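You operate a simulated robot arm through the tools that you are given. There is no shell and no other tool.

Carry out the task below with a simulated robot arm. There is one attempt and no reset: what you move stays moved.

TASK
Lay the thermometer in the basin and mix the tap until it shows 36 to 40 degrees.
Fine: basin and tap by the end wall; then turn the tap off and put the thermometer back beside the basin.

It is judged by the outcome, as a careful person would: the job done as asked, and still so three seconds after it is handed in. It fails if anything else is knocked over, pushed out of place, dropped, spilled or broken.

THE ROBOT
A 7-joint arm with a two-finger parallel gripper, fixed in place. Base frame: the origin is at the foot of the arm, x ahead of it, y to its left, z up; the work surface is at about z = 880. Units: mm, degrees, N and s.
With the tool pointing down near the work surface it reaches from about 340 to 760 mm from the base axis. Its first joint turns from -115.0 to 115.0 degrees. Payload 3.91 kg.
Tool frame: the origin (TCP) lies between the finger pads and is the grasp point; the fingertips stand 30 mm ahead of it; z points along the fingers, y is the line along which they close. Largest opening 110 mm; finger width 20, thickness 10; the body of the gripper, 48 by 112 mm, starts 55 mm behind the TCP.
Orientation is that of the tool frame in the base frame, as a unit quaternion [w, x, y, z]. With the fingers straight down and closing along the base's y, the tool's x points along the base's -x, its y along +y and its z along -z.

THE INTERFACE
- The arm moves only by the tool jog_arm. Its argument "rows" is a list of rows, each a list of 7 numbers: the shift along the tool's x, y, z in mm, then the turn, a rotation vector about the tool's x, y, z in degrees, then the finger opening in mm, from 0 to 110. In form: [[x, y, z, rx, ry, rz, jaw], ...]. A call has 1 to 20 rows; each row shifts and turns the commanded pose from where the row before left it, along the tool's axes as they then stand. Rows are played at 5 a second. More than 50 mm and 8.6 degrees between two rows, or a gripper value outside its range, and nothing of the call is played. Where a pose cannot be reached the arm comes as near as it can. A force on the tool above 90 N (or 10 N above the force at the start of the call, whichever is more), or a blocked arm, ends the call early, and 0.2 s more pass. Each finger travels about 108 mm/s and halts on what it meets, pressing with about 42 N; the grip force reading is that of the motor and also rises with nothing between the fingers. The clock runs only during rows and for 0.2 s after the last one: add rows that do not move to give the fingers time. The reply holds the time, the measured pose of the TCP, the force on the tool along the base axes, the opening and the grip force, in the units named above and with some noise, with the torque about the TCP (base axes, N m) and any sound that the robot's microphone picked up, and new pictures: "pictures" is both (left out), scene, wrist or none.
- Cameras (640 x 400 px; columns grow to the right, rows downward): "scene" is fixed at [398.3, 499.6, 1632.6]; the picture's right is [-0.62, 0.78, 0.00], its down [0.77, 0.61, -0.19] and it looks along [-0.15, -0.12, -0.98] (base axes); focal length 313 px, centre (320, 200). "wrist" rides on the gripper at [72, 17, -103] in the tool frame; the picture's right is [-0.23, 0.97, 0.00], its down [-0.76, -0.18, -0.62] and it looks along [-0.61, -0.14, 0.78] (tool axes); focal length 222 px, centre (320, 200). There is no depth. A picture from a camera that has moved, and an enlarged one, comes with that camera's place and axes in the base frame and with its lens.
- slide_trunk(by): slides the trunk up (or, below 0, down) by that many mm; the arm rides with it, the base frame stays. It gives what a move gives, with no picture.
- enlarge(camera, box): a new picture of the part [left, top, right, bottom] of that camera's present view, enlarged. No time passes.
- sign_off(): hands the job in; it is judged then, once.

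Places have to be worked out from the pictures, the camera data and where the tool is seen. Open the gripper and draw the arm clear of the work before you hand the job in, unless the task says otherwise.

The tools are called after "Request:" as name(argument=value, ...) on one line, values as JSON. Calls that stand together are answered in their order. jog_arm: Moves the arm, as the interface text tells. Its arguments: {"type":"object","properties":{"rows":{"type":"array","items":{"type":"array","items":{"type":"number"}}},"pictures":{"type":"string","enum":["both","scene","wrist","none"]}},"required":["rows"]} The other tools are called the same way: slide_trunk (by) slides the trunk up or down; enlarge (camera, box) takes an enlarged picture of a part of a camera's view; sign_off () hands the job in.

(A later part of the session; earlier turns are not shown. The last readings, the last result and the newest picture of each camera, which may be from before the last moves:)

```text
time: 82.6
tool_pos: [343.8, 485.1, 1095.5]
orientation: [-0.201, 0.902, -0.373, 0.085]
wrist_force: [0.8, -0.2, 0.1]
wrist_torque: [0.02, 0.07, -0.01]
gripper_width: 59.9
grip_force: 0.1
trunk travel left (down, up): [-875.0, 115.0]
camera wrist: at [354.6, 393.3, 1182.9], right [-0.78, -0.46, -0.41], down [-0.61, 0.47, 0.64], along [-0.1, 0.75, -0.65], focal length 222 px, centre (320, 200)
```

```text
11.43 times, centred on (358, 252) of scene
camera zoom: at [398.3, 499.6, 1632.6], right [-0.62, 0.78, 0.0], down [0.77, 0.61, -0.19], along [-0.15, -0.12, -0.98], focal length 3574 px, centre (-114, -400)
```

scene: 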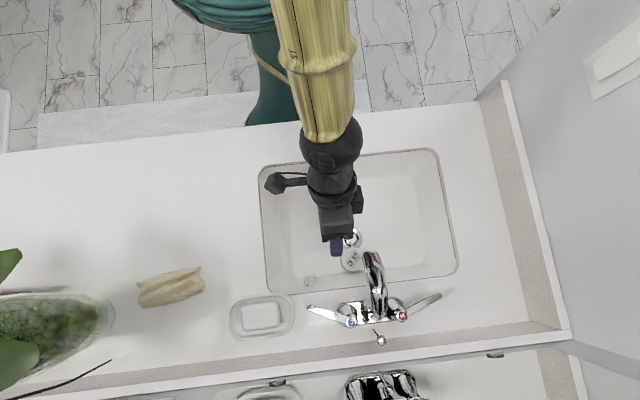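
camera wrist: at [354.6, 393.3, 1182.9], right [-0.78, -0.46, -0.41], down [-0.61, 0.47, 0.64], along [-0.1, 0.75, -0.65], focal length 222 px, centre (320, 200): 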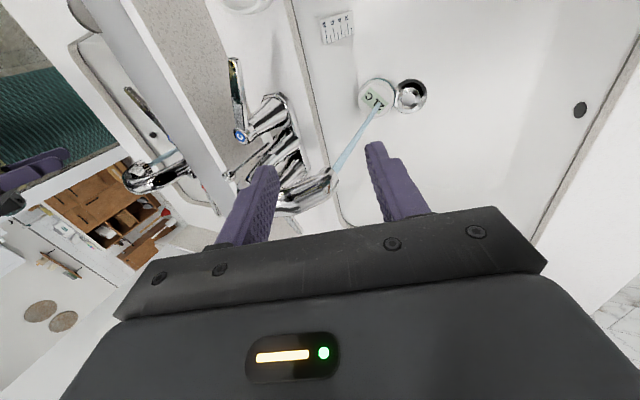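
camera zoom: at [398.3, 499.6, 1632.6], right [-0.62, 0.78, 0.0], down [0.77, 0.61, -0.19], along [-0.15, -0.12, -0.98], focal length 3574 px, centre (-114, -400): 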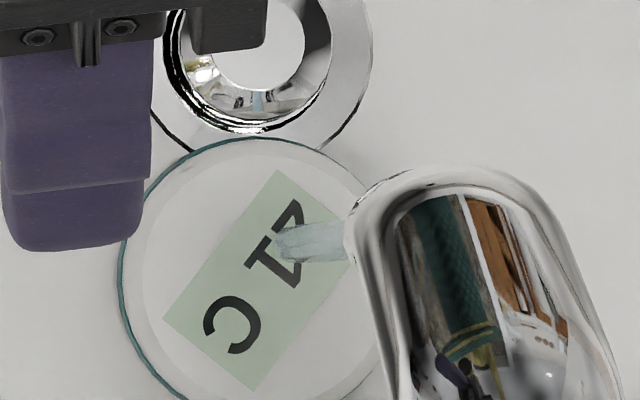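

Still 21 under the stream. I move over the hot lever at z≈1110, clear above the spout.

Request:
jog_arm(rows=[[0, -6.3, -13.6, 0, 0, 0, 60], [-35, -24.5, 11.4, 0, 0, 0, 60], [-35, -24.5, 11.4, 0, 0, 0, 60], [-35, -24.5, 11.4, 0, 0, 0, 60], [-35, -24.5, 11.4, 0, 0, 0, 60], [-35, -24.5, 11.4, 0, 0, 0, 60], [0, 0, 0, 0, 0, 0, 60], [0, 0, 0, 0, 0, 0, 60]])

```text
time: 84.4
tool_pos: [313.9, 706.7, 1109.2]
orientation: [-0.199, 0.902, -0.374, 0.084]
wrist_force: [0.0, -0.1, 0.2]
wrist_torque: [0.01, -0.01, -0.02]
gripper_width: 60.0
grip_force: 0.0
trunk travel left (down, up): [-875.0, 115.0]
camera wrist: at [325.0, 615.0, 1196.6], right [-0.78, -0.46, -0.41], down [-0.61, 0.47, 0.64], along [-0.1, 0.75, -0.65], focal length 222 px, centre (320, 200)
```

scene: 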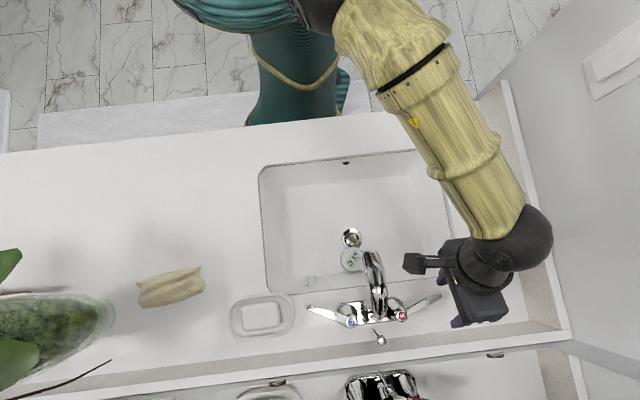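
wrist: 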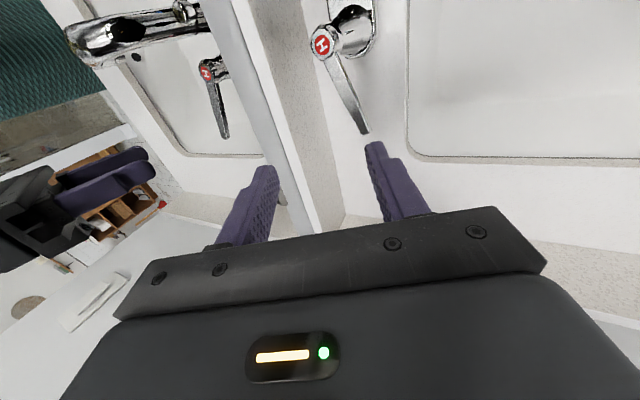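

Aligned over the open hot lever. I descend 120 mm with a slightly wider gap.

Request:
jog_arm(rows=[[0, 12.7, 27.2, 0, 0, 0, 70], [0, 12.7, 27.2, 0, 0, 0, 70], [0, 12.7, 27.2, 0, 0, 0, 70], [0, 0, 0, 0, 0, 0, 70]], pictures="wrist")

Request:
jog_arm(rows=[[0, 12.7, 27.2, 0, 0, 0, 70], [0, 0, 0, 0, 0, 0, 70]], pictures="wrist")

```text
time: 85.4
tool_pos: [315.4, 706.3, 1019.8]
orientation: [-0.201, 0.902, -0.373, 0.084]
wrist_force: [0.1, 0.5, -0.8]
wrist_torque: [0.0, 0.02, -0.01]
gripper_width: 70.3
grip_force: 0.1
trunk travel left (down, up): [-875.0, 115.0]
camera wrist: at [325.8, 613.3, 1107.8], right [-0.78, -0.46, -0.41], down [-0.61, 0.47, 0.64], along [-0.1, 0.75, -0.65], focal length 222 px, centre (320, 200)
```

wrist: 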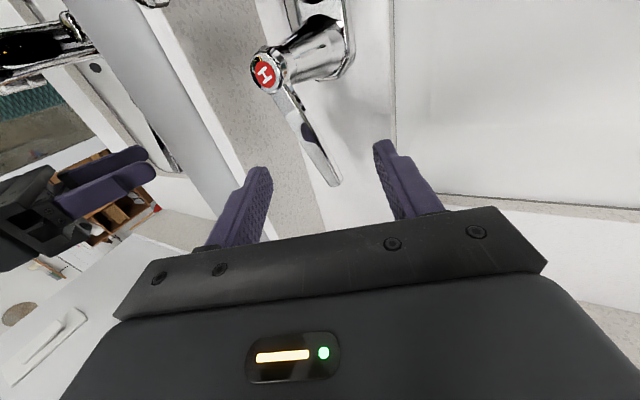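

```text
time: 86.0
tool_pos: [314.9, 705.8, 989.2]
orientation: [-0.201, 0.902, -0.373, 0.083]
wrist_force: [0.1, -0.9, -0.1]
wrist_torque: [-0.01, 0.02, 0.02]
gripper_width: 70.2
grip_force: 0.0
trunk travel left (down, up): [-875.0, 115.0]
camera wrist: at [325.2, 613.1, 1078.2], right [-0.78, -0.46, -0.41], down [-0.61, 0.47, 0.64], along [-0.1, 0.75, -0.65], focal length 222 px, centre (320, 200)
```

wrist: 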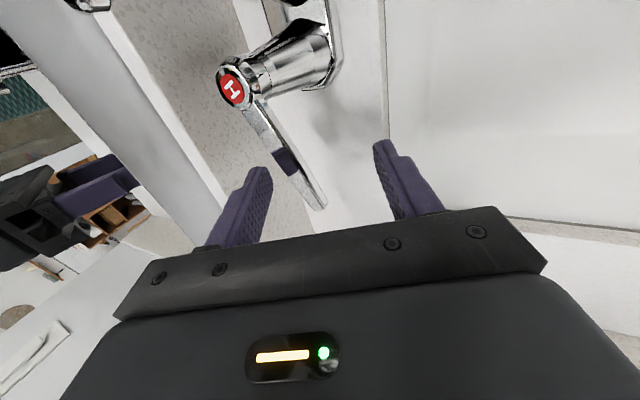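

The lever is between the fingers. I pull hot further open by about 30 mm, drifting slightly toward the cap to follow the arc.

Request:
jog_arm(rows=[[2, 9.06, -4.23, 0, 0, 0, 70], [4, 9.06, -4.23, 0, 0, 0, 70], [4, 9.06, -4.23, 0, 0, 0, 70], [0, 0, 0, 0, 0, 0, 70], [0, 0, 0, 0, 0, 0, 70], [0, 0, 0, 0, 0, 0, 70], [0, 0, 0, 0, 0, 0, 70], [0, 0, 0, 0, 0, 0, 70]])

Request:
enlarge(camera="scene", box=[330, 220, 450, 300])

```text
time: 87.8
tool_pos: [300.6, 677.2, 988.8]
orientation: [-0.199, 0.902, -0.373, 0.083]
wrist_force: [0.0, -0.1, 0.0]
wrist_torque: [0.0, -0.01, 0.01]
gripper_width: 70.1
grip_force: 0.0
trunk travel left (down, up): [-875.0, 115.0]
camera wrist: at [311.0, 585.2, 1077.8], right [-0.78, -0.46, -0.41], down [-0.61, 0.47, 0.64], along [-0.1, 0.75, -0.65], focal length 222 px, centre (320, 200)
```

scene: 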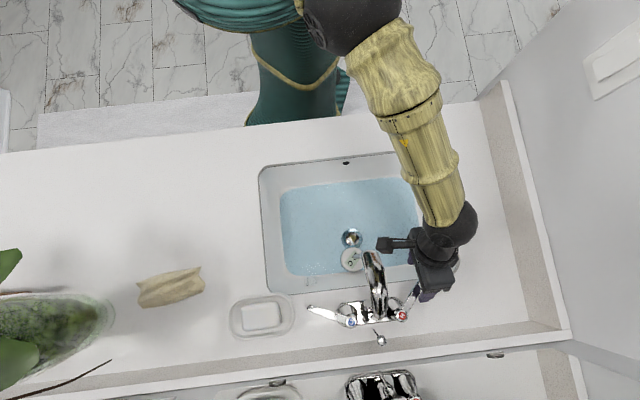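
wrist: 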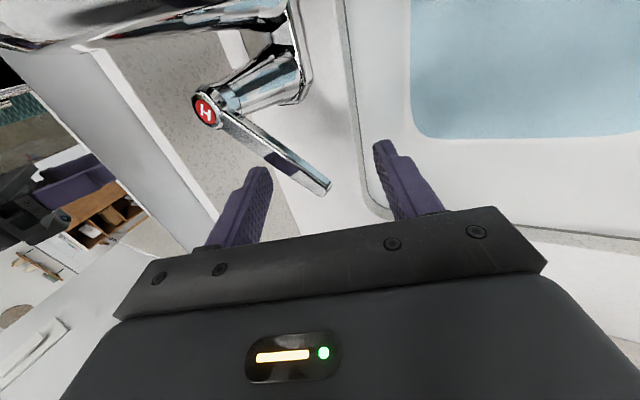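

```text
5.00 times, centred on (390, 260) of scene
camera zoom: at [398.3, 499.6, 1632.6], right [-0.62, 0.78, 0.0], down [0.77, 0.61, -0.19], along [-0.15, -0.12, -0.98], focal length 1564 px, centre (-30, -100)
```

zoom: 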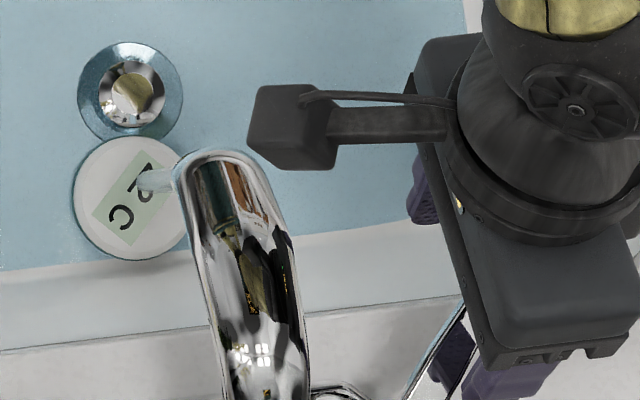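

A shallow pool has now formed (inflow exceeds the drain) and the reading has begun to change. I zoom in to read it and check the level.

Request:
enlarge(camera="scene", box=[330, 235, 386, 270])

Request:
enlarge(camera="scene", box=[260, 240, 340, 300])

```text
11.43 times, centred on (358, 252) of scene
camera zoom: at [398.3, 499.6, 1632.6], right [-0.62, 0.78, 0.0], down [0.77, 0.61, -0.19], along [-0.15, -0.12, -0.98], focal length 3574 px, centre (-114, -400)
```

zoom: 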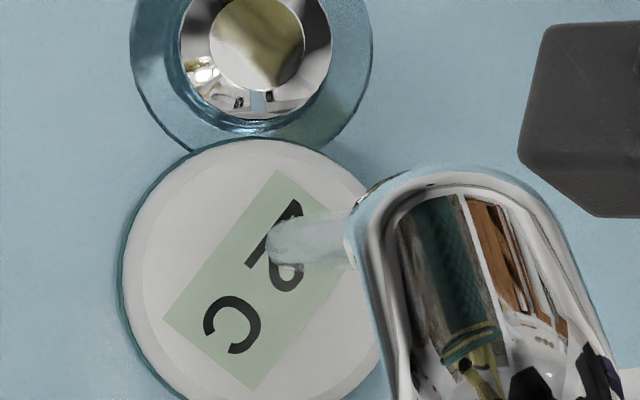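

```text
6.67 times, centred on (300, 270) of scene
camera zoom: at [398.3, 499.6, 1632.6], right [-0.62, 0.78, 0.0], down [0.77, 0.61, -0.19], along [-0.15, -0.12, -0.98], focal length 2085 px, centre (453, -267)
```

zoom: 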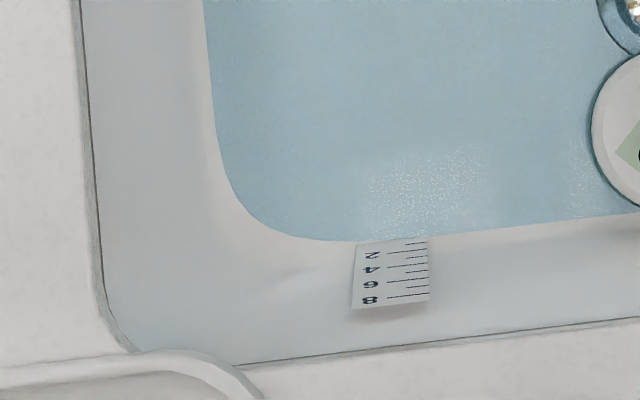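

The second digit has changed but the stream partly covers it. I wait one second and look again.

Request:
jog_arm(rows=[[0, 0, 0, 0, 0, 0, 70], [0, 0, 0, 0, 0, 0, 70], [0, 0, 0, 0, 0, 0, 70], [0, 0, 0, 0, 0, 0, 70]], pictures="none")

Request:
enlarge(camera="scene", box=[340, 245, 372, 265])

Request:
enlarge(camera="scene", box=[260, 240, 340, 300])

```text
time: 88.8
tool_pos: [300.1, 676.3, 989.2]
orientation: [-0.201, 0.902, -0.374, 0.084]
wrist_force: [0.0, -0.3, -0.1]
wrist_torque: [0.01, -0.01, 0.0]
gripper_width: 70.0
grip_force: 0.0
trunk travel left (down, up): [-875.0, 115.0]
```

```text
16.00 times, centred on (356, 255) of scene
camera zoom: at [398.3, 499.6, 1632.6], right [-0.62, 0.78, 0.0], down [0.77, 0.61, -0.19], along [-0.15, -0.12, -0.98], focal length 5004 px, centre (-256, -680)
```

zoom: 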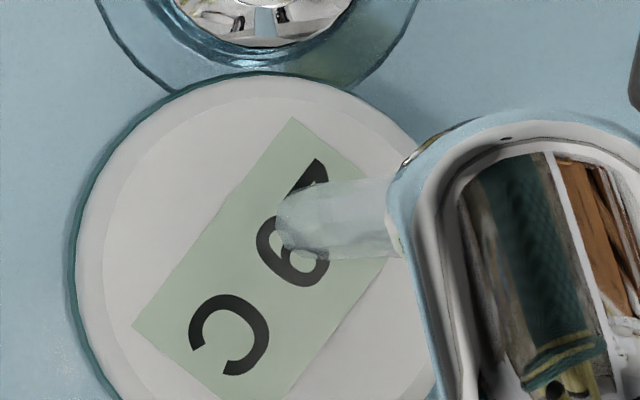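

```text
6.67 times, centred on (300, 270) of scene
camera zoom: at [398.3, 499.6, 1632.6], right [-0.62, 0.78, 0.0], down [0.77, 0.61, -0.19], along [-0.15, -0.12, -0.98], focal length 2085 px, centre (453, -267)
```

zoom: 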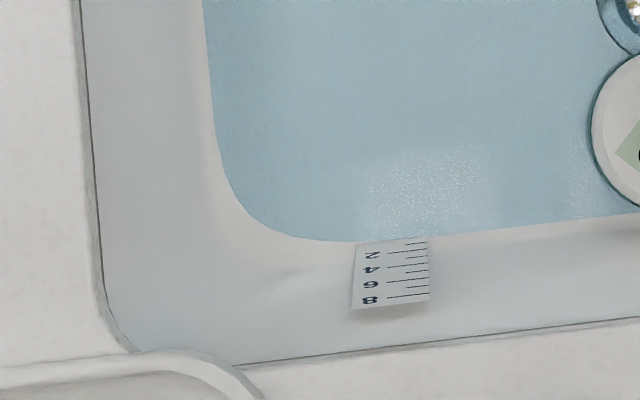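

It reads like 29 C now and rising, with the pool shallow and its edge not moving. I wait another 1.5 s.

Request:
jog_arm(rows=[[0, 0, 0, 0, 0, 0, 70], [0, 0, 0, 0, 0, 0, 70], [0, 0, 0, 0, 0, 0, 70], [0, 0, 0, 0, 0, 0, 70], [0, 0, 0, 0, 0, 0, 70], [0, 0, 0, 0, 0, 0, 70]], pictures="none")

Request:
enlarge(camera="scene", box=[340, 245, 372, 265])

Request:
enlarge(camera="scene", box=[240, 140, 480, 340])

```text
time: 90.2
tool_pos: [299.3, 676.8, 988.9]
orientation: [-0.199, 0.902, -0.373, 0.084]
wrist_force: [-0.1, -0.3, 0.3]
wrist_torque: [-0.02, 0.01, -0.02]
gripper_width: 70.1
grip_force: 0.1
trunk travel left (down, up): [-875.0, 115.0]
```

```text
16.00 times, centred on (356, 255) of scene
camera zoom: at [398.3, 499.6, 1632.6], right [-0.62, 0.78, 0.0], down [0.77, 0.61, -0.19], along [-0.15, -0.12, -0.98], focal length 5004 px, centre (-256, -680)
```

zoom: 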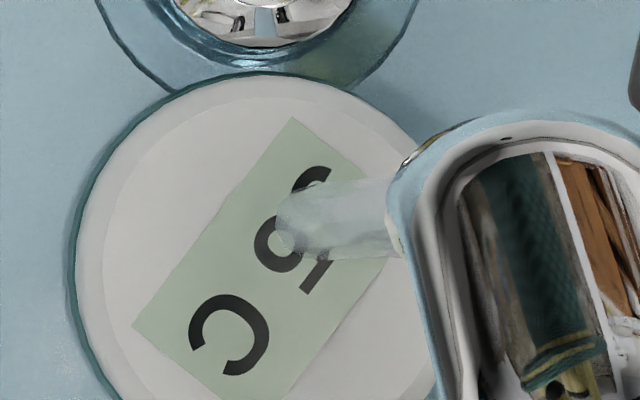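

```text
2.00 times, centred on (360, 240) of scene
camera zoom: at [398.3, 499.6, 1632.6], right [-0.62, 0.78, 0.0], down [0.77, 0.61, -0.19], along [-0.15, -0.12, -0.98], focal length 626 px, centre (240, 120)
```

zoom: 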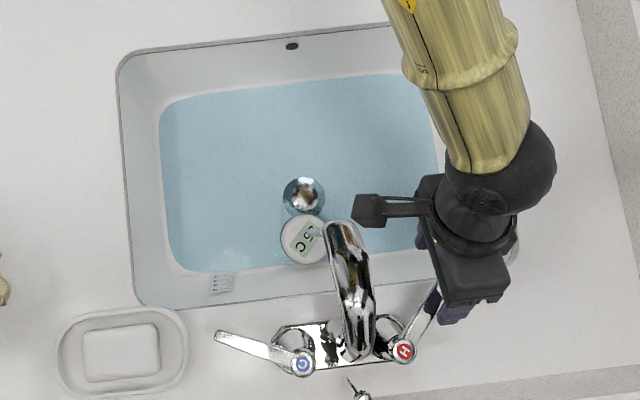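

It now reads about 35 C and is rising roughly 4 °/s, so it would overshoot. I push the hot lever back to about 34° with the near finger.

Request:
jog_arm(rows=[[0, -18.1, 8.45, 0, 0, 0, 60], [-4, -9, 4.2, 0, 0, 0, 50], [-4, -9, 4.2, 0, 0, 0, 50], [-2, -6.3, 3, 0, 0, 0, 50], [0, 0, 0, 0, 0, 0, 50]])

Request:
enlarge(camera="scene", box=[340, 245, 372, 265])

Request:
enlarge(camera="scene", box=[290, 220, 470, 340])

```text
time: 91.4
tool_pos: [326.1, 717.2, 991.4]
orientation: [-0.199, 0.902, -0.374, 0.082]
wrist_force: [0.5, 0.0, -0.1]
wrist_torque: [0.0, -0.01, 0.0]
gripper_width: 50.2
grip_force: 0.5
trunk travel left (down, up): [-875.0, 115.0]
camera wrist: at [337.1, 625.3, 1078.2], right [-0.78, -0.46, -0.41], down [-0.61, 0.47, 0.64], along [-0.1, 0.75, -0.65], focal length 222 px, centre (320, 200)
```

scene: 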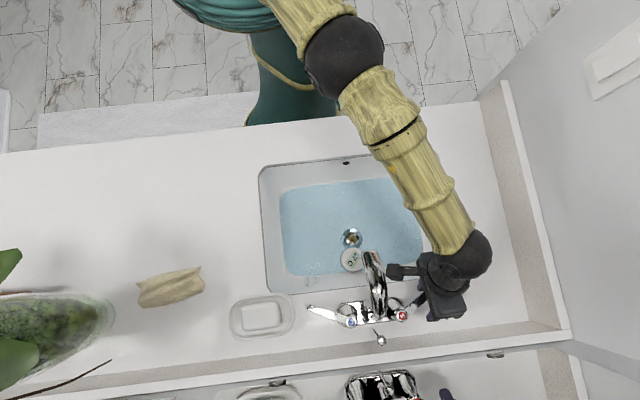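
wrist: 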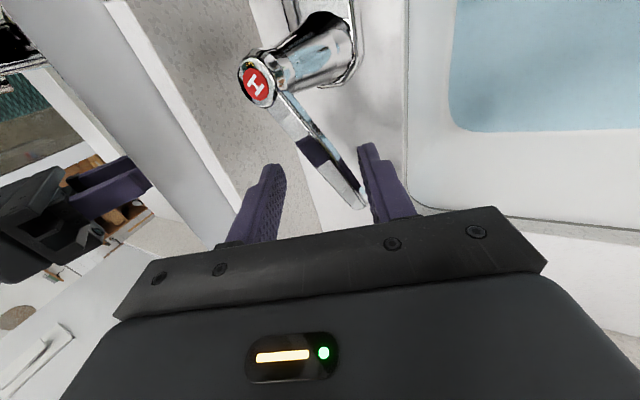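

```text
16.00 times, centred on (356, 255) of scene
camera zoom: at [398.3, 499.6, 1632.6], right [-0.62, 0.78, 0.0], down [0.77, 0.61, -0.19], along [-0.15, -0.12, -0.98], focal length 5004 px, centre (-256, -680)
```

zoom: 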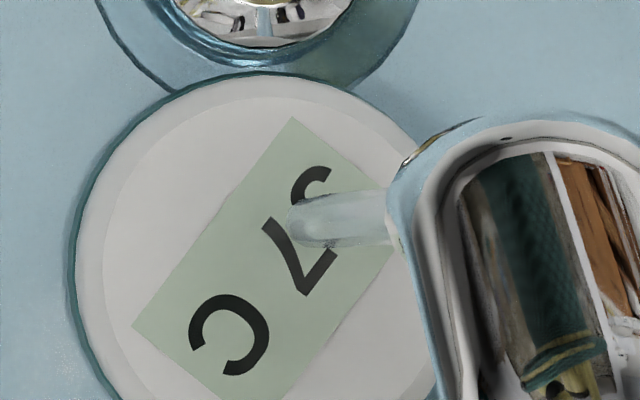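

```text
3.33 times, centred on (380, 280) of scene
camera zoom: at [398.3, 499.6, 1632.6], right [-0.62, 0.78, 0.0], down [0.77, 0.61, -0.19], along [-0.15, -0.12, -0.98], focal length 1042 px, centre (120, -67)
```

zoom: 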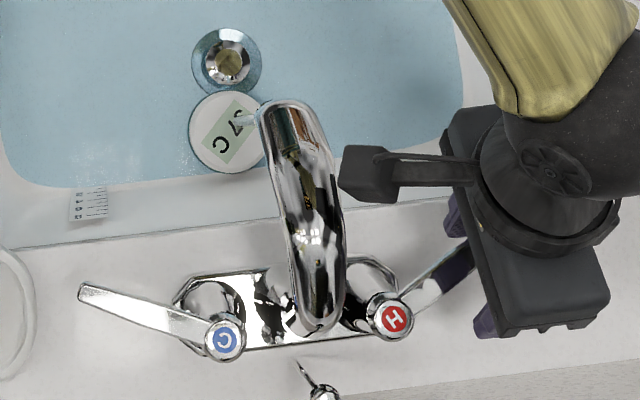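

It reads 37 C with the hot lever partly pushed back. I wait a second to see the trend.

Request:
jog_arm(rows=[[0, 0, 0, 0, 0, 0, 50], [0, 0, 0, 0, 0, 0, 50], [0, 0, 0, 0, 0, 0, 50]], pictures="none")

Request:
enlarge(camera="scene", box=[340, 245, 372, 265])

Request:
enlarge(camera="scene", box=[260, 240, 340, 300])

```text
time: 92.2
tool_pos: [326.6, 717.8, 989.9]
orientation: [-0.2, 0.902, -0.373, 0.083]
wrist_force: [-0.3, 1.4, -0.7]
wrist_torque: [-0.02, -0.02, 0.0]
gripper_width: 50.2
grip_force: 0.1
trunk travel left (down, up): [-875.0, 115.0]
```

```text
16.00 times, centred on (356, 255) of scene
camera zoom: at [398.3, 499.6, 1632.6], right [-0.62, 0.78, 0.0], down [0.77, 0.61, -0.19], along [-0.15, -0.12, -0.98], focal length 5004 px, centre (-256, -680)
```

zoom: 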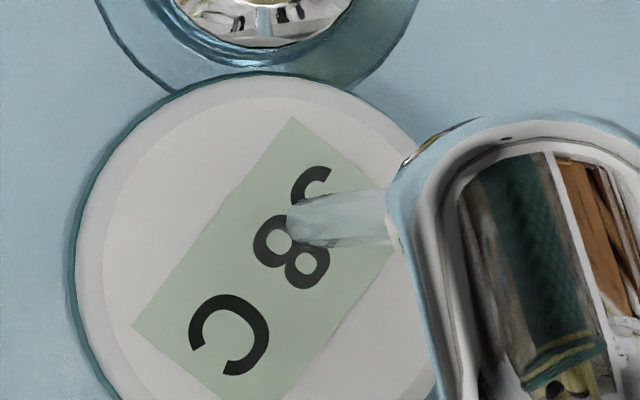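

```text
6.67 times, centred on (300, 270) of scene
camera zoom: at [398.3, 499.6, 1632.6], right [-0.62, 0.78, 0.0], down [0.77, 0.61, -0.19], along [-0.15, -0.12, -0.98], focal length 2085 px, centre (453, -267)
```

zoom: 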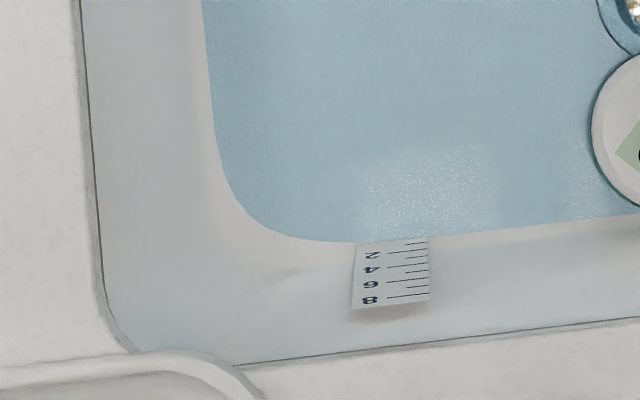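

38 C and still creeping up, so I push the hot lever back 4 mm more.

Request:
jog_arm(rows=[[0, -3.6, 1.7, 0, 0, 0, 50], [0, 0, 0, 0, 0, 0, 50]], pictures="none")

Request:
enlarge(camera="scene", box=[340, 245, 372, 265])

```text
time: 92.8
tool_pos: [328.5, 718.7, 990.1]
orientation: [-0.201, 0.902, -0.373, 0.083]
wrist_force: [-0.1, -1.1, -0.1]
wrist_torque: [0.0, 0.02, 0.0]
gripper_width: 50.2
grip_force: 0.0
trunk travel left (down, up): [-875.0, 115.0]
```

```text
16.00 times, centred on (356, 255) of scene
camera zoom: at [398.3, 499.6, 1632.6], right [-0.62, 0.78, 0.0], down [0.77, 0.61, -0.19], along [-0.15, -0.12, -0.98], focal length 5004 px, centre (-256, -680)
```

zoom: 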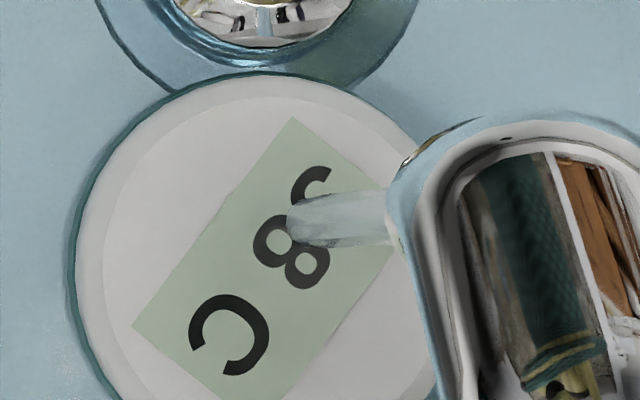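

Still 38 C. I hold for a couple of seconds to confirm it stays in the 36–40 band.

Request:
jog_arm(rows=[[0, 0, 0, 0, 0, 0, 50], [0, 0, 0, 0, 0, 0, 50], [0, 0, 0, 0, 0, 0, 50], [0, 0, 0, 0, 0, 0, 50], [0, 0, 0, 0, 0, 0, 50]], pictures="none")

Request:
enlarge(camera="scene", box=[340, 245, 372, 265])

Request:
enlarge(camera="scene", box=[260, 240, 340, 300])

```text
time: 94.0
tool_pos: [329.2, 719.9, 989.9]
orientation: [-0.199, 0.902, -0.373, 0.084]
wrist_force: [-0.6, -0.5, 0.0]
wrist_torque: [0.0, 0.01, 0.01]
gripper_width: 49.9
grip_force: 0.1
trunk travel left (down, up): [-875.0, 115.0]
```

```text
16.00 times, centred on (356, 255) of scene
camera zoom: at [398.3, 499.6, 1632.6], right [-0.62, 0.78, 0.0], down [0.77, 0.61, -0.19], along [-0.15, -0.12, -0.98], focal length 5004 px, centre (-256, -680)
```

zoom: 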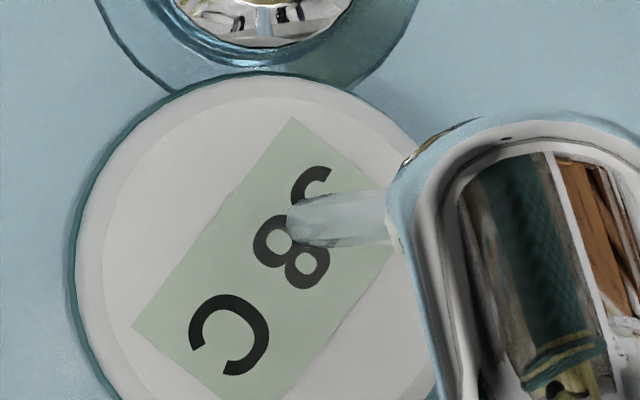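

```text
6.67 times, centred on (300, 270) of scene
camera zoom: at [398.3, 499.6, 1632.6], right [-0.62, 0.78, 0.0], down [0.77, 0.61, -0.19], along [-0.15, -0.12, -0.98], focal length 2085 px, centre (453, -267)
```

zoom: 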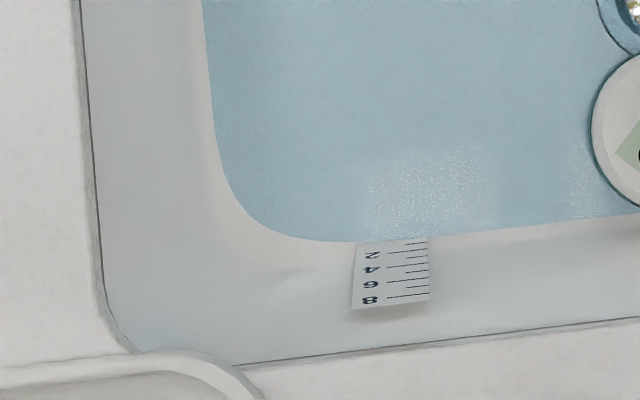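

Steady at 38 C, with the pool level also steady. I hold three more seconds to make sure it has settled.

Request:
jog_arm(rows=[[0, 0, 0, 0, 0, 0, 50], [0, 0, 0, 0, 0, 0, 50], [0, 0, 0, 0, 0, 0, 50], [0, 0, 0, 0, 0, 0, 50], [0, 0, 0, 0, 0, 0, 50], [0, 0, 0, 0, 0, 0, 50], [0, 0, 0, 0, 0, 0, 50], [0, 0, 0, 0, 0, 0, 50], [0, 0, 0, 0, 0, 0, 50], [0, 0, 0, 0, 0, 0, 50], [0, 0, 0, 0, 0, 0, 50], [0, 0, 0, 0, 0, 0, 50], [0, 0, 0, 0, 0, 0, 50], [0, 0, 0, 0, 0, 0, 50], [0, 0, 0, 0, 0, 0, 50]], pictures="wrist")

Request:
enlarge(camera="scene", box=[340, 245, 372, 265])

```text
time: 97.2
tool_pos: [329.5, 719.1, 989.9]
orientation: [-0.201, 0.902, -0.373, 0.084]
wrist_force: [0.6, 0.0, 0.0]
wrist_torque: [0.0, 0.02, 0.0]
gripper_width: 50.1
grip_force: 0.1
trunk travel left (down, up): [-875.0, 115.0]
camera wrist: at [339.9, 628.1, 1077.9], right [-0.78, -0.46, -0.41], down [-0.61, 0.47, 0.64], along [-0.1, 0.75, -0.65], focal length 222 px, centre (320, 200)
```

wrist: 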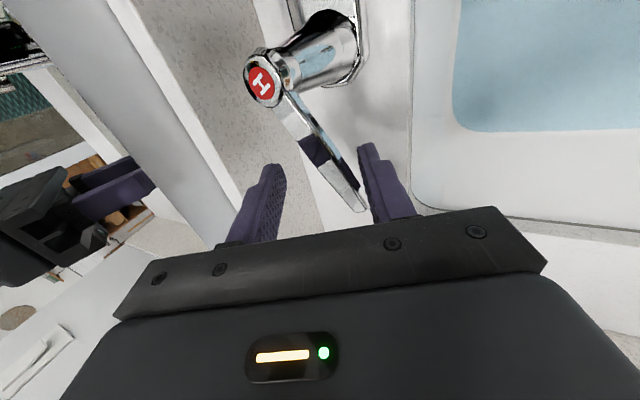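

```text
16.00 times, centred on (356, 255) of scene
camera zoom: at [398.3, 499.6, 1632.6], right [-0.62, 0.78, 0.0], down [0.77, 0.61, -0.19], along [-0.15, -0.12, -0.98], focal length 5004 px, centre (-256, -680)
```

zoom: 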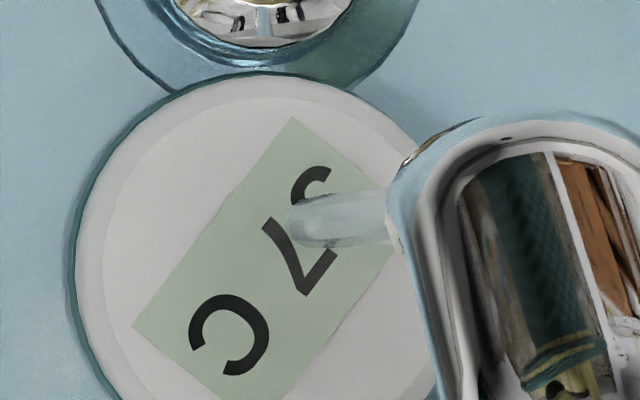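

The mix is stable at 37–38 C. Now I turn hot off first: I release the lever, lift, close the fingers into a single stick and come down on its basin side to push it home.

Request:
jog_arm(rows=[[0, 18.1, -8.45, 0, 0, 0, 50], [0, -14.8, -31.7, 0, 0, 0, 50], [0, -14.8, -31.7, 0, 0, 0, 50], [4, 13.6, -6.3, 0, 0, 0, 20], [4, 18.1, -8.4, 0, 0, 0, 0], [0, 0, 0, 0, 0, 0, 0], [0, 0, 0, 0, 0, 0, 0]])

```text
time: 98.8
tool_pos: [295.9, 676.4, 1060.8]
orientation: [-0.2, 0.902, -0.374, 0.084]
wrist_force: [0.2, -0.2, 0.8]
wrist_torque: [0.0, 0.01, -0.02]
gripper_width: 0.0
grip_force: 38.0
trunk travel left (down, up): [-875.0, 115.0]
camera wrist: at [307.1, 583.5, 1147.8], right [-0.78, -0.46, -0.41], down [-0.61, 0.47, 0.64], along [-0.1, 0.75, -0.65], focal length 222 px, centre (320, 200)
```

scene: 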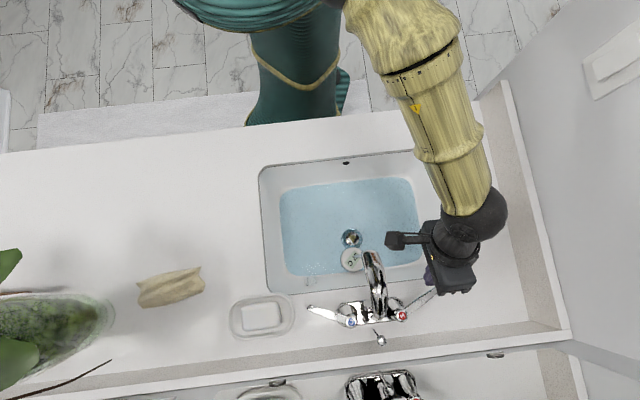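
wrist: 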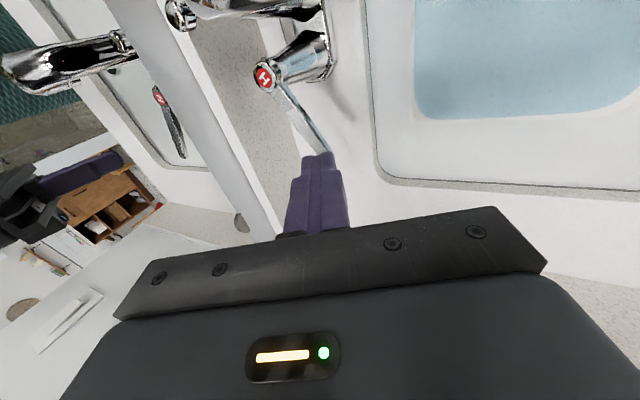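

The closed fingers are on the basin side of the hot lever by about 20 mm. I descend to lever height.

Request:
jog_arm(rows=[[0, 14.8, 31.7, 0, 0, 0, 0], [0, 14.8, 31.7, 0, 0, 0, 0], [0, 0, 0, 0, 0, 0, 0]], pictures="wrist")

```text
time: 99.6
tool_pos: [296.1, 674.2, 989.6]
orientation: [-0.201, 0.902, -0.373, 0.083]
wrist_force: [0.0, 0.0, 0.7]
wrist_torque: [0.01, 0.03, -0.02]
gripper_width: 0.0
grip_force: 37.6
trunk travel left (down, up): [-875.0, 115.0]
camera wrist: at [306.5, 582.6, 1077.7], right [-0.78, -0.46, -0.41], down [-0.61, 0.47, 0.64], along [-0.1, 0.75, -0.65], focal length 222 px, centre (320, 200)
```

wrist: 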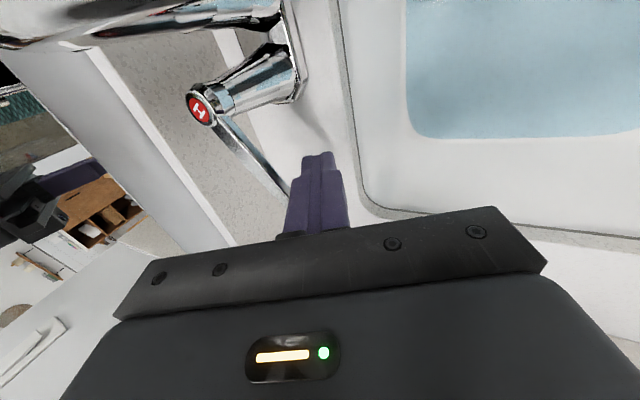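

The stick is beside the lever. I push toward the wall about 44 mm, then finish in small steps.

Request:
jog_arm(rows=[[0, -10, 4.65, 0, 0, 0, 0], [0, -10, 4.65, 0, 0, 0, 0], [0, -10, 4.65, 0, 0, 0, 0], [0, -10, 4.65, 0, 0, 0, 0], [0, 0, 0, 0, 0, 0, 0]])

Request:
enlarge(camera="scene", box=[290, 230, 470, 350])

```text
time: 100.8
tool_pos: [328.3, 706.3, 989.6]
orientation: [-0.2, 0.902, -0.373, 0.083]
wrist_force: [-0.7, -1.0, -0.6]
wrist_torque: [-0.01, 0.06, 0.01]
gripper_width: 0.0
grip_force: 37.5
trunk travel left (down, up): [-875.0, 115.0]
camera wrist: at [338.6, 614.4, 1077.8], right [-0.78, -0.46, -0.41], down [-0.61, 0.47, 0.64], along [-0.1, 0.75, -0.65], focal length 222 px, centre (320, 200)
```

scene: 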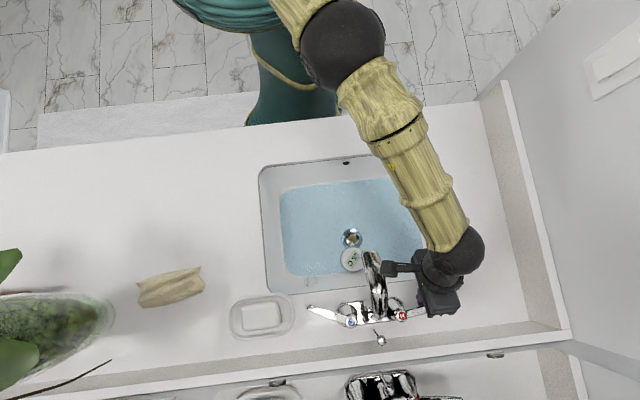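
wrist: 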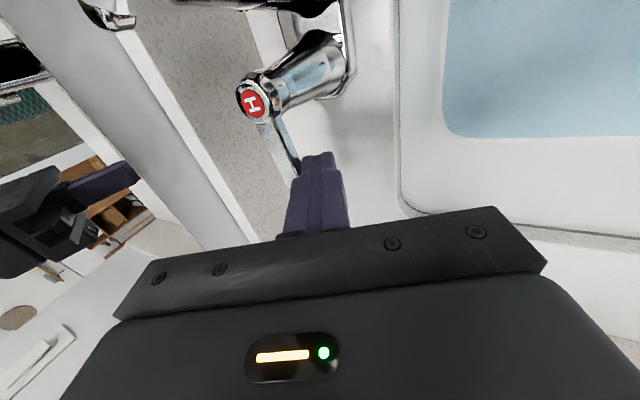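

```text
3.33 times, centred on (380, 290) of scene
camera zoom: at [398.3, 499.6, 1632.6], right [-0.62, 0.78, 0.0], down [0.77, 0.61, -0.19], along [-0.15, -0.12, -0.98], focal length 1042 px, centre (120, -100)
```

zoom: 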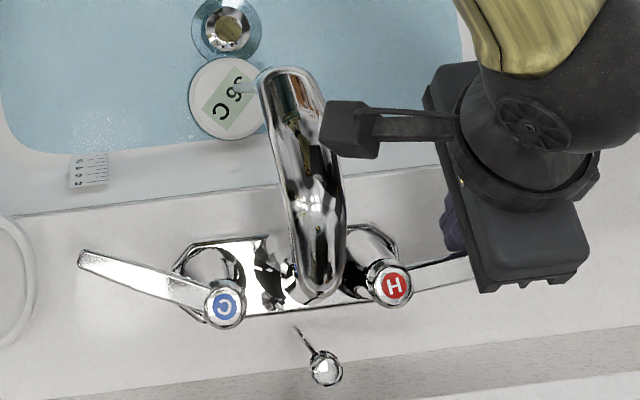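

The hot lever is nearly closed (about 5° left). I finish with small pushes, watching the force for the stop.

Request:
jog_arm(rows=[[0, -3.6, 1.7, 0, 0, 0, 0], [0, 0, 0, 0, 0, 0, 0]], pictures="none")

Request:
jog_arm(rows=[[0, -2.7, 1.3, 0, 0, 0, 0], [0, 0, 0, 0, 0, 0, 0]], pictures="none")

Request:
enlarge(camera="scene", box=[290, 230, 470, 350])

```text
time: 101.4
tool_pos: [330.9, 710.3, 988.7]
orientation: [-0.2, 0.902, -0.373, 0.084]
wrist_force: [-0.2, -1.1, 0.2]
wrist_torque: [0.04, -0.01, -0.01]
gripper_width: 0.0
grip_force: 37.9
trunk travel left (down, up): [-875.0, 115.0]
```

```text
time: 102.0
tool_pos: [331.6, 710.9, 989.2]
orientation: [-0.199, 0.902, -0.373, 0.084]
wrist_force: [-4.1, -3.7, -1.3]
wrist_torque: [-0.1, 0.07, -0.01]
gripper_width: 0.0
grip_force: 37.6
trunk travel left (down, up): [-875.0, 115.0]
```

```text
3.33 times, centred on (380, 290) of scene
camera zoom: at [398.3, 499.6, 1632.6], right [-0.62, 0.78, 0.0], down [0.77, 0.61, -0.19], along [-0.15, -0.12, -0.98], focal length 1042 px, centre (120, -100)
```

zoom: 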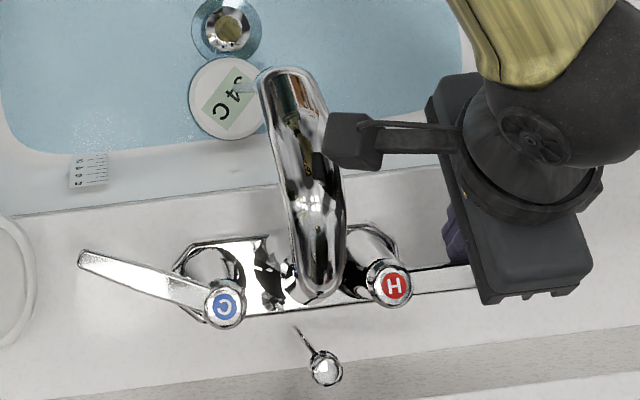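

The force rises to about 5.5 N, so the lever is at its stop. One slight extra press to confirm, then I'll look.

Request:
jog_arm(rows=[[0, -1.4, 0.6, 0, 0, 0, 0], [0, 0, 0, 0, 0, 0, 0]], pictures="wrist")

```text
time: 102.6
tool_pos: [332.5, 710.3, 990.1]
orientation: [-0.199, 0.902, -0.373, 0.083]
wrist_force: [-8.5, -13.9, -2.6]
wrist_torque: [-0.3, 0.17, -0.07]
gripper_width: 0.3
grip_force: 38.2
trunk travel left (down, up): [-875.0, 115.0]
camera wrist: at [342.6, 619.3, 1077.6], right [-0.78, -0.46, -0.41], down [-0.61, 0.47, 0.64], along [-0.1, 0.75, -0.65], focal length 222 px, centre (320, 200)
```

wrist: 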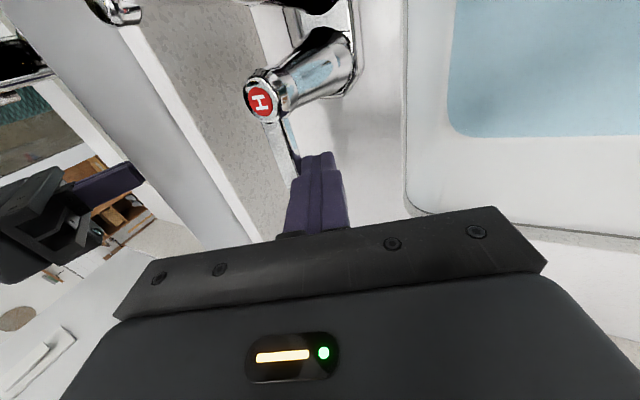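

Hot is firmly shut. I back off, lift over the tap and go to the basin side of the cold lever.

Request:
jog_arm(rows=[[0, 11.3, -5.3, 0, 0, 0, 0], [0, 11.3, -5.3, 0, 0, 0, 0], [0, -16.9, -36.2, 0, 0, 0, 0], [0, -16.9, -36.2, 0, 0, 0, 0], [0, -16.9, -36.2, 0, 0, 0, 0], [0, 0, 0, 0, 0, 0, 0]], pictures="scene")

Request:
enlarge(camera="scene", box=[290, 230, 470, 350])

```text
time: 104.0
tool_pos: [314.5, 695.0, 1108.2]
orientation: [-0.199, 0.902, -0.373, 0.083]
wrist_force: [0.6, 0.5, -0.2]
wrist_torque: [0.0, 0.0, 0.0]
gripper_width: 0.0
grip_force: 37.7
trunk travel left (down, up): [-875.0, 115.0]
```

scene: 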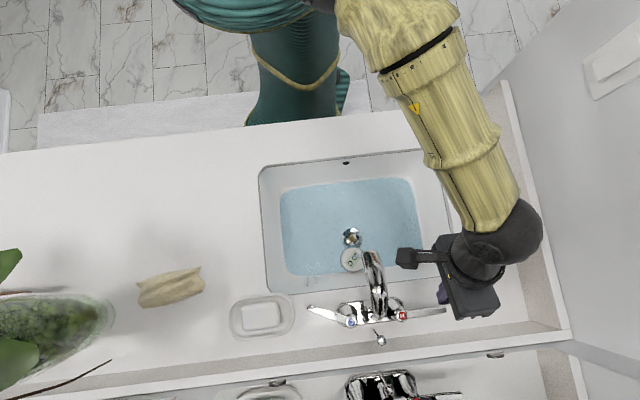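

```text
3.33 times, centred on (380, 290) of scene
camera zoom: at [398.3, 499.6, 1632.6], right [-0.62, 0.78, 0.0], down [0.77, 0.61, -0.19], along [-0.15, -0.12, -0.98], focal length 1042 px, centre (120, -100)
```

zoom: 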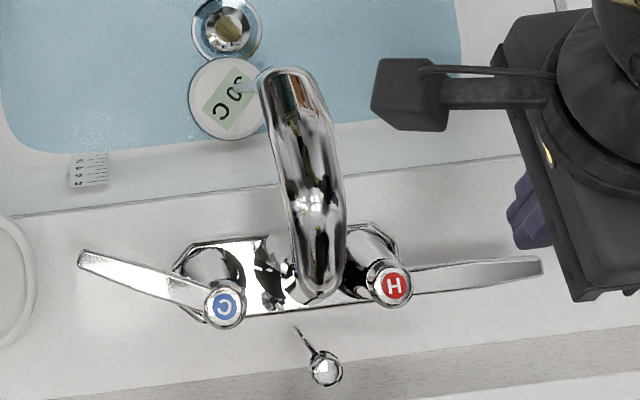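

Hot is exactly back at its original position. Now I cross over to the cold lever's basin side at z≈1108.

Request:
jog_arm(rows=[[41.4, 5.25, -2.45, 0, 0, 0, 0], [41.4, 5.25, -2.45, 0, 0, 0, 0], [41.4, 5.25, -2.45, 0, 0, 0, 0], [41.4, 5.25, -2.45, 0, 0, 0, 0], [41.4, 5.25, -2.45, 0, 0, 0, 0], [0, 0, 0, 0, 0, 0, 0]])

```text
time: 105.4
tool_pos: [440.2, 528.9, 1109.1]
orientation: [-0.2, 0.902, -0.373, 0.084]
wrist_force: [-0.4, 0.8, -0.2]
wrist_torque: [-0.01, 0.0, -0.01]
gripper_width: 0.1
grip_force: 37.3
trunk travel left (down, up): [-875.0, 115.0]
camera wrist: at [451.5, 437.1, 1197.2], right [-0.78, -0.46, -0.41], down [-0.61, 0.47, 0.64], along [-0.1, 0.75, -0.65], focal length 222 px, centre (320, 200)
```

scene: 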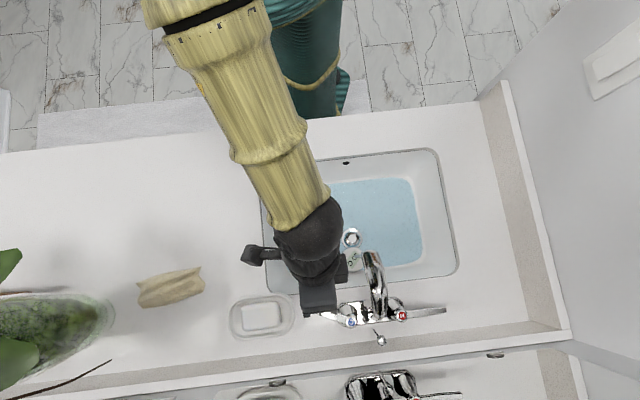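
wrist: 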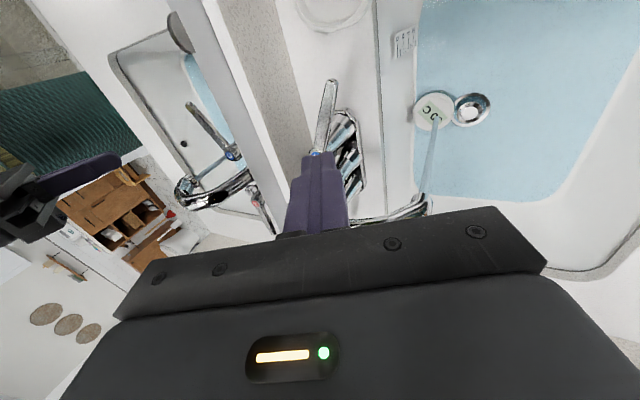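

At n=685, s=63. I descend most of the way and check the clearance to the cold lever.

Request:
jog_arm(rows=[[0, 15.6, 33.5, 0, 0, 0, 0], [0, 15.6, 33.5, 0, 0, 0, 0], [0, 0, 0, 0, 0, 0, 0]], pictures="wrist")

```text
time: 106.2
tool_pos: [441.8, 529.6, 1034.5]
orientation: [-0.2, 0.902, -0.373, 0.084]
wrist_force: [-0.1, -0.1, -0.1]
wrist_torque: [-0.01, 0.03, 0.02]
gripper_width: 0.4
grip_force: 37.2
trunk travel left (down, up): [-875.0, 115.0]
camera wrist: at [452.8, 437.1, 1123.3], right [-0.78, -0.46, -0.41], down [-0.61, 0.47, 0.64], along [-0.1, 0.75, -0.65], focal length 222 px, centre (320, 200)
```

wrist: 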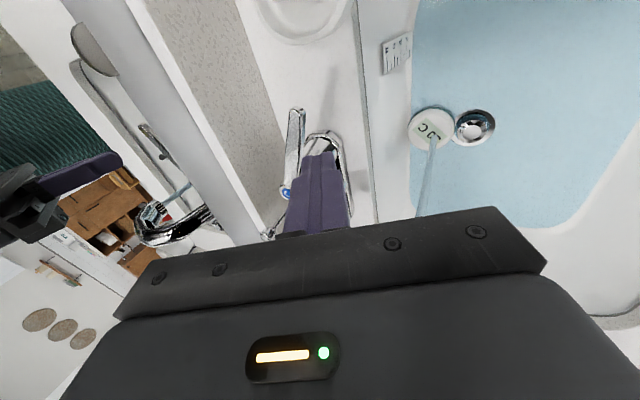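

Clear, with the stick on the basin side of the lever. I descend the remaining 45 mm and push toward the wall 40 mm.

Request:
jog_arm(rows=[[0, 9.5, 20.4, 0, 0, 0, 0], [0, 9.5, 20.4, 0, 0, 0, 0], [0, 0, 0, 0, 0, 0, 0]], pictures="wrist")

Request:
jog_arm(rows=[[0, -10, 4.65, 0, 0, 0, 0], [0, -10, 4.65, 0, 0, 0, 0], [0, -10, 4.65, 0, 0, 0, 0], [0, -7, 3.3, 0, 0, 0, 0], [0, 0, 0, 0, 0, 0, 0]])

Request:
enlarge(camera="scene", box=[290, 230, 470, 350])

```text
time: 107.0
tool_pos: [441.6, 529.9, 990.1]
orientation: [-0.201, 0.902, -0.373, 0.084]
wrist_force: [0.4, -0.5, -0.2]
wrist_torque: [0.01, 0.0, 0.03]
gripper_width: 0.0
grip_force: 37.2
trunk travel left (down, up): [-875.0, 115.0]
camera wrist: at [453.0, 436.7, 1078.3], right [-0.78, -0.46, -0.41], down [-0.61, 0.47, 0.64], along [-0.1, 0.75, -0.65], focal length 222 px, centre (320, 200)
```

wrist: 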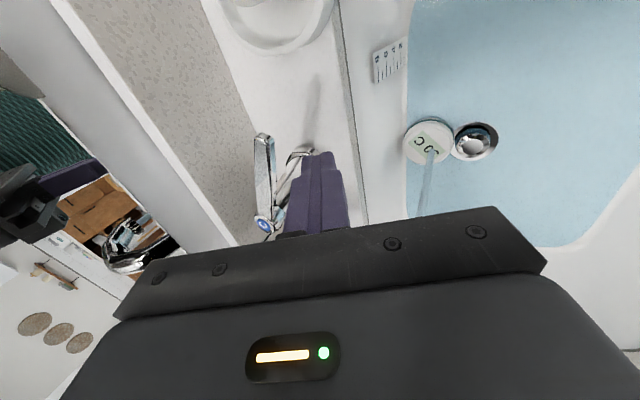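

```text
time: 108.2
tool_pos: [471.6, 557.7, 990.6]
orientation: [-0.2, 0.902, -0.374, 0.083]
wrist_force: [-0.7, -0.5, -0.7]
wrist_torque: [-0.02, 0.01, -0.01]
gripper_width: 0.0
grip_force: 37.5
trunk travel left (down, up): [-875.0, 115.0]
camera wrist: at [481.8, 465.5, 1078.4], right [-0.78, -0.46, -0.41], down [-0.61, 0.47, 0.64], along [-0.1, 0.75, -0.65], focal length 222 px, centre (320, 200)
```

scene: 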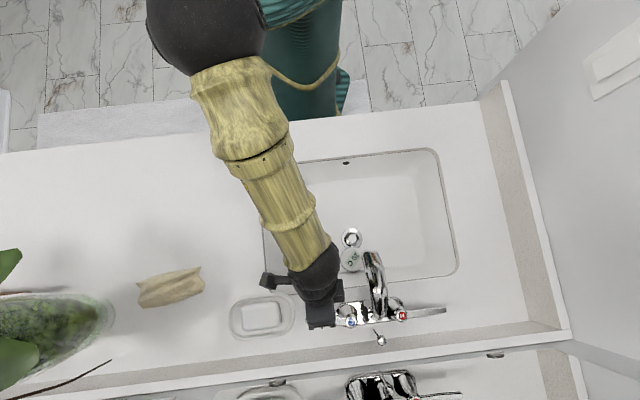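
wrist: 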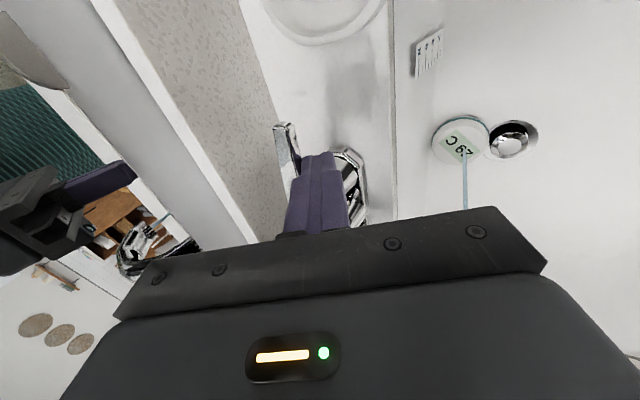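

```text
3.33 times, centred on (380, 290) of scene
camera zoom: at [398.3, 499.6, 1632.6], right [-0.62, 0.78, 0.0], down [0.77, 0.61, -0.19], along [-0.15, -0.12, -0.98], focal length 1042 px, centre (120, -100)
```

zoom: 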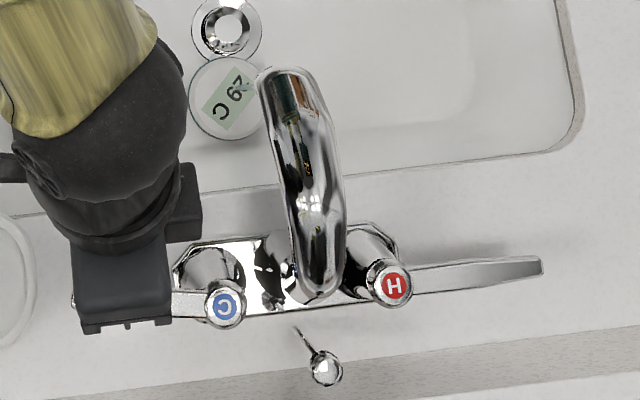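

The pool has drained and only a thin trickle is left. I finish closing in small pushes.

Request:
jog_arm(rows=[[0, -4.5, 2.1, 0, 0, 0, 0], [0, 0, 0, 0, 0, 0, 0]], pictures="none")

Request:
jog_arm(rows=[[0, -2.7, 1.3, 0, 0, 0, 0], [0, 0, 0, 0, 0, 0, 0]], pictures="none")

```text
time: 108.8
tool_pos: [474.4, 561.0, 991.9]
orientation: [-0.201, 0.901, -0.374, 0.084]
wrist_force: [-0.4, -0.1, -0.1]
wrist_torque: [0.0, 0.03, -0.04]
gripper_width: 0.1
grip_force: 37.5
trunk travel left (down, up): [-875.0, 115.0]
```

```text
time: 109.4
tool_pos: [477.9, 563.1, 990.6]
orientation: [-0.2, 0.902, -0.374, 0.084]
wrist_force: [0.2, -0.1, -0.3]
wrist_torque: [-0.04, -0.01, 0.05]
gripper_width: 0.0
grip_force: 38.1
trunk travel left (down, up): [-875.0, 115.0]
```

The stop isn't felt yet, so I push slightly further.

Request:
jog_arm(rows=[[0, -2.2, 1.0, 0, 0, 0, 0], [0, 0, 0, 0, 0, 0, 0]], pictures="none")

Request:
jog_arm(rows=[[0, -1.4, 0.6, 0, 0, 0, 0], [0, 0, 0, 0, 0, 0, 0]], pictures="wrist")

```text
time: 110.0
tool_pos: [479.5, 564.1, 989.3]
orientation: [-0.2, 0.902, -0.374, 0.083]
wrist_force: [-1.9, -3.3, 0.0]
wrist_torque: [-0.05, 0.02, 0.0]
gripper_width: 0.0
grip_force: 37.7
trunk travel left (down, up): [-875.0, 115.0]
```

```text
time: 110.6
tool_pos: [477.6, 563.8, 990.8]
orientation: [-0.199, 0.902, -0.373, 0.084]
wrist_force: [-6.7, -9.8, -2.2]
wrist_torque: [-0.21, 0.12, 0.1]
gripper_width: 0.0
grip_force: 37.7
trunk travel left (down, up): [-875.0, 115.0]
camera wrist: at [488.9, 472.2, 1078.7], right [-0.78, -0.46, -0.41], down [-0.61, 0.47, 0.64], along [-0.1, 0.75, -0.65], focal length 222 px, centre (320, 200)
```

wrist: 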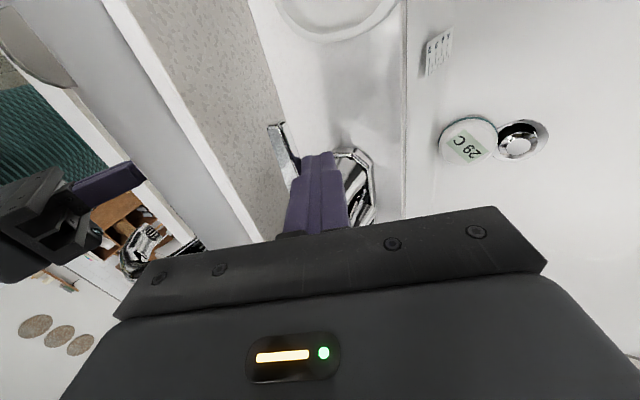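

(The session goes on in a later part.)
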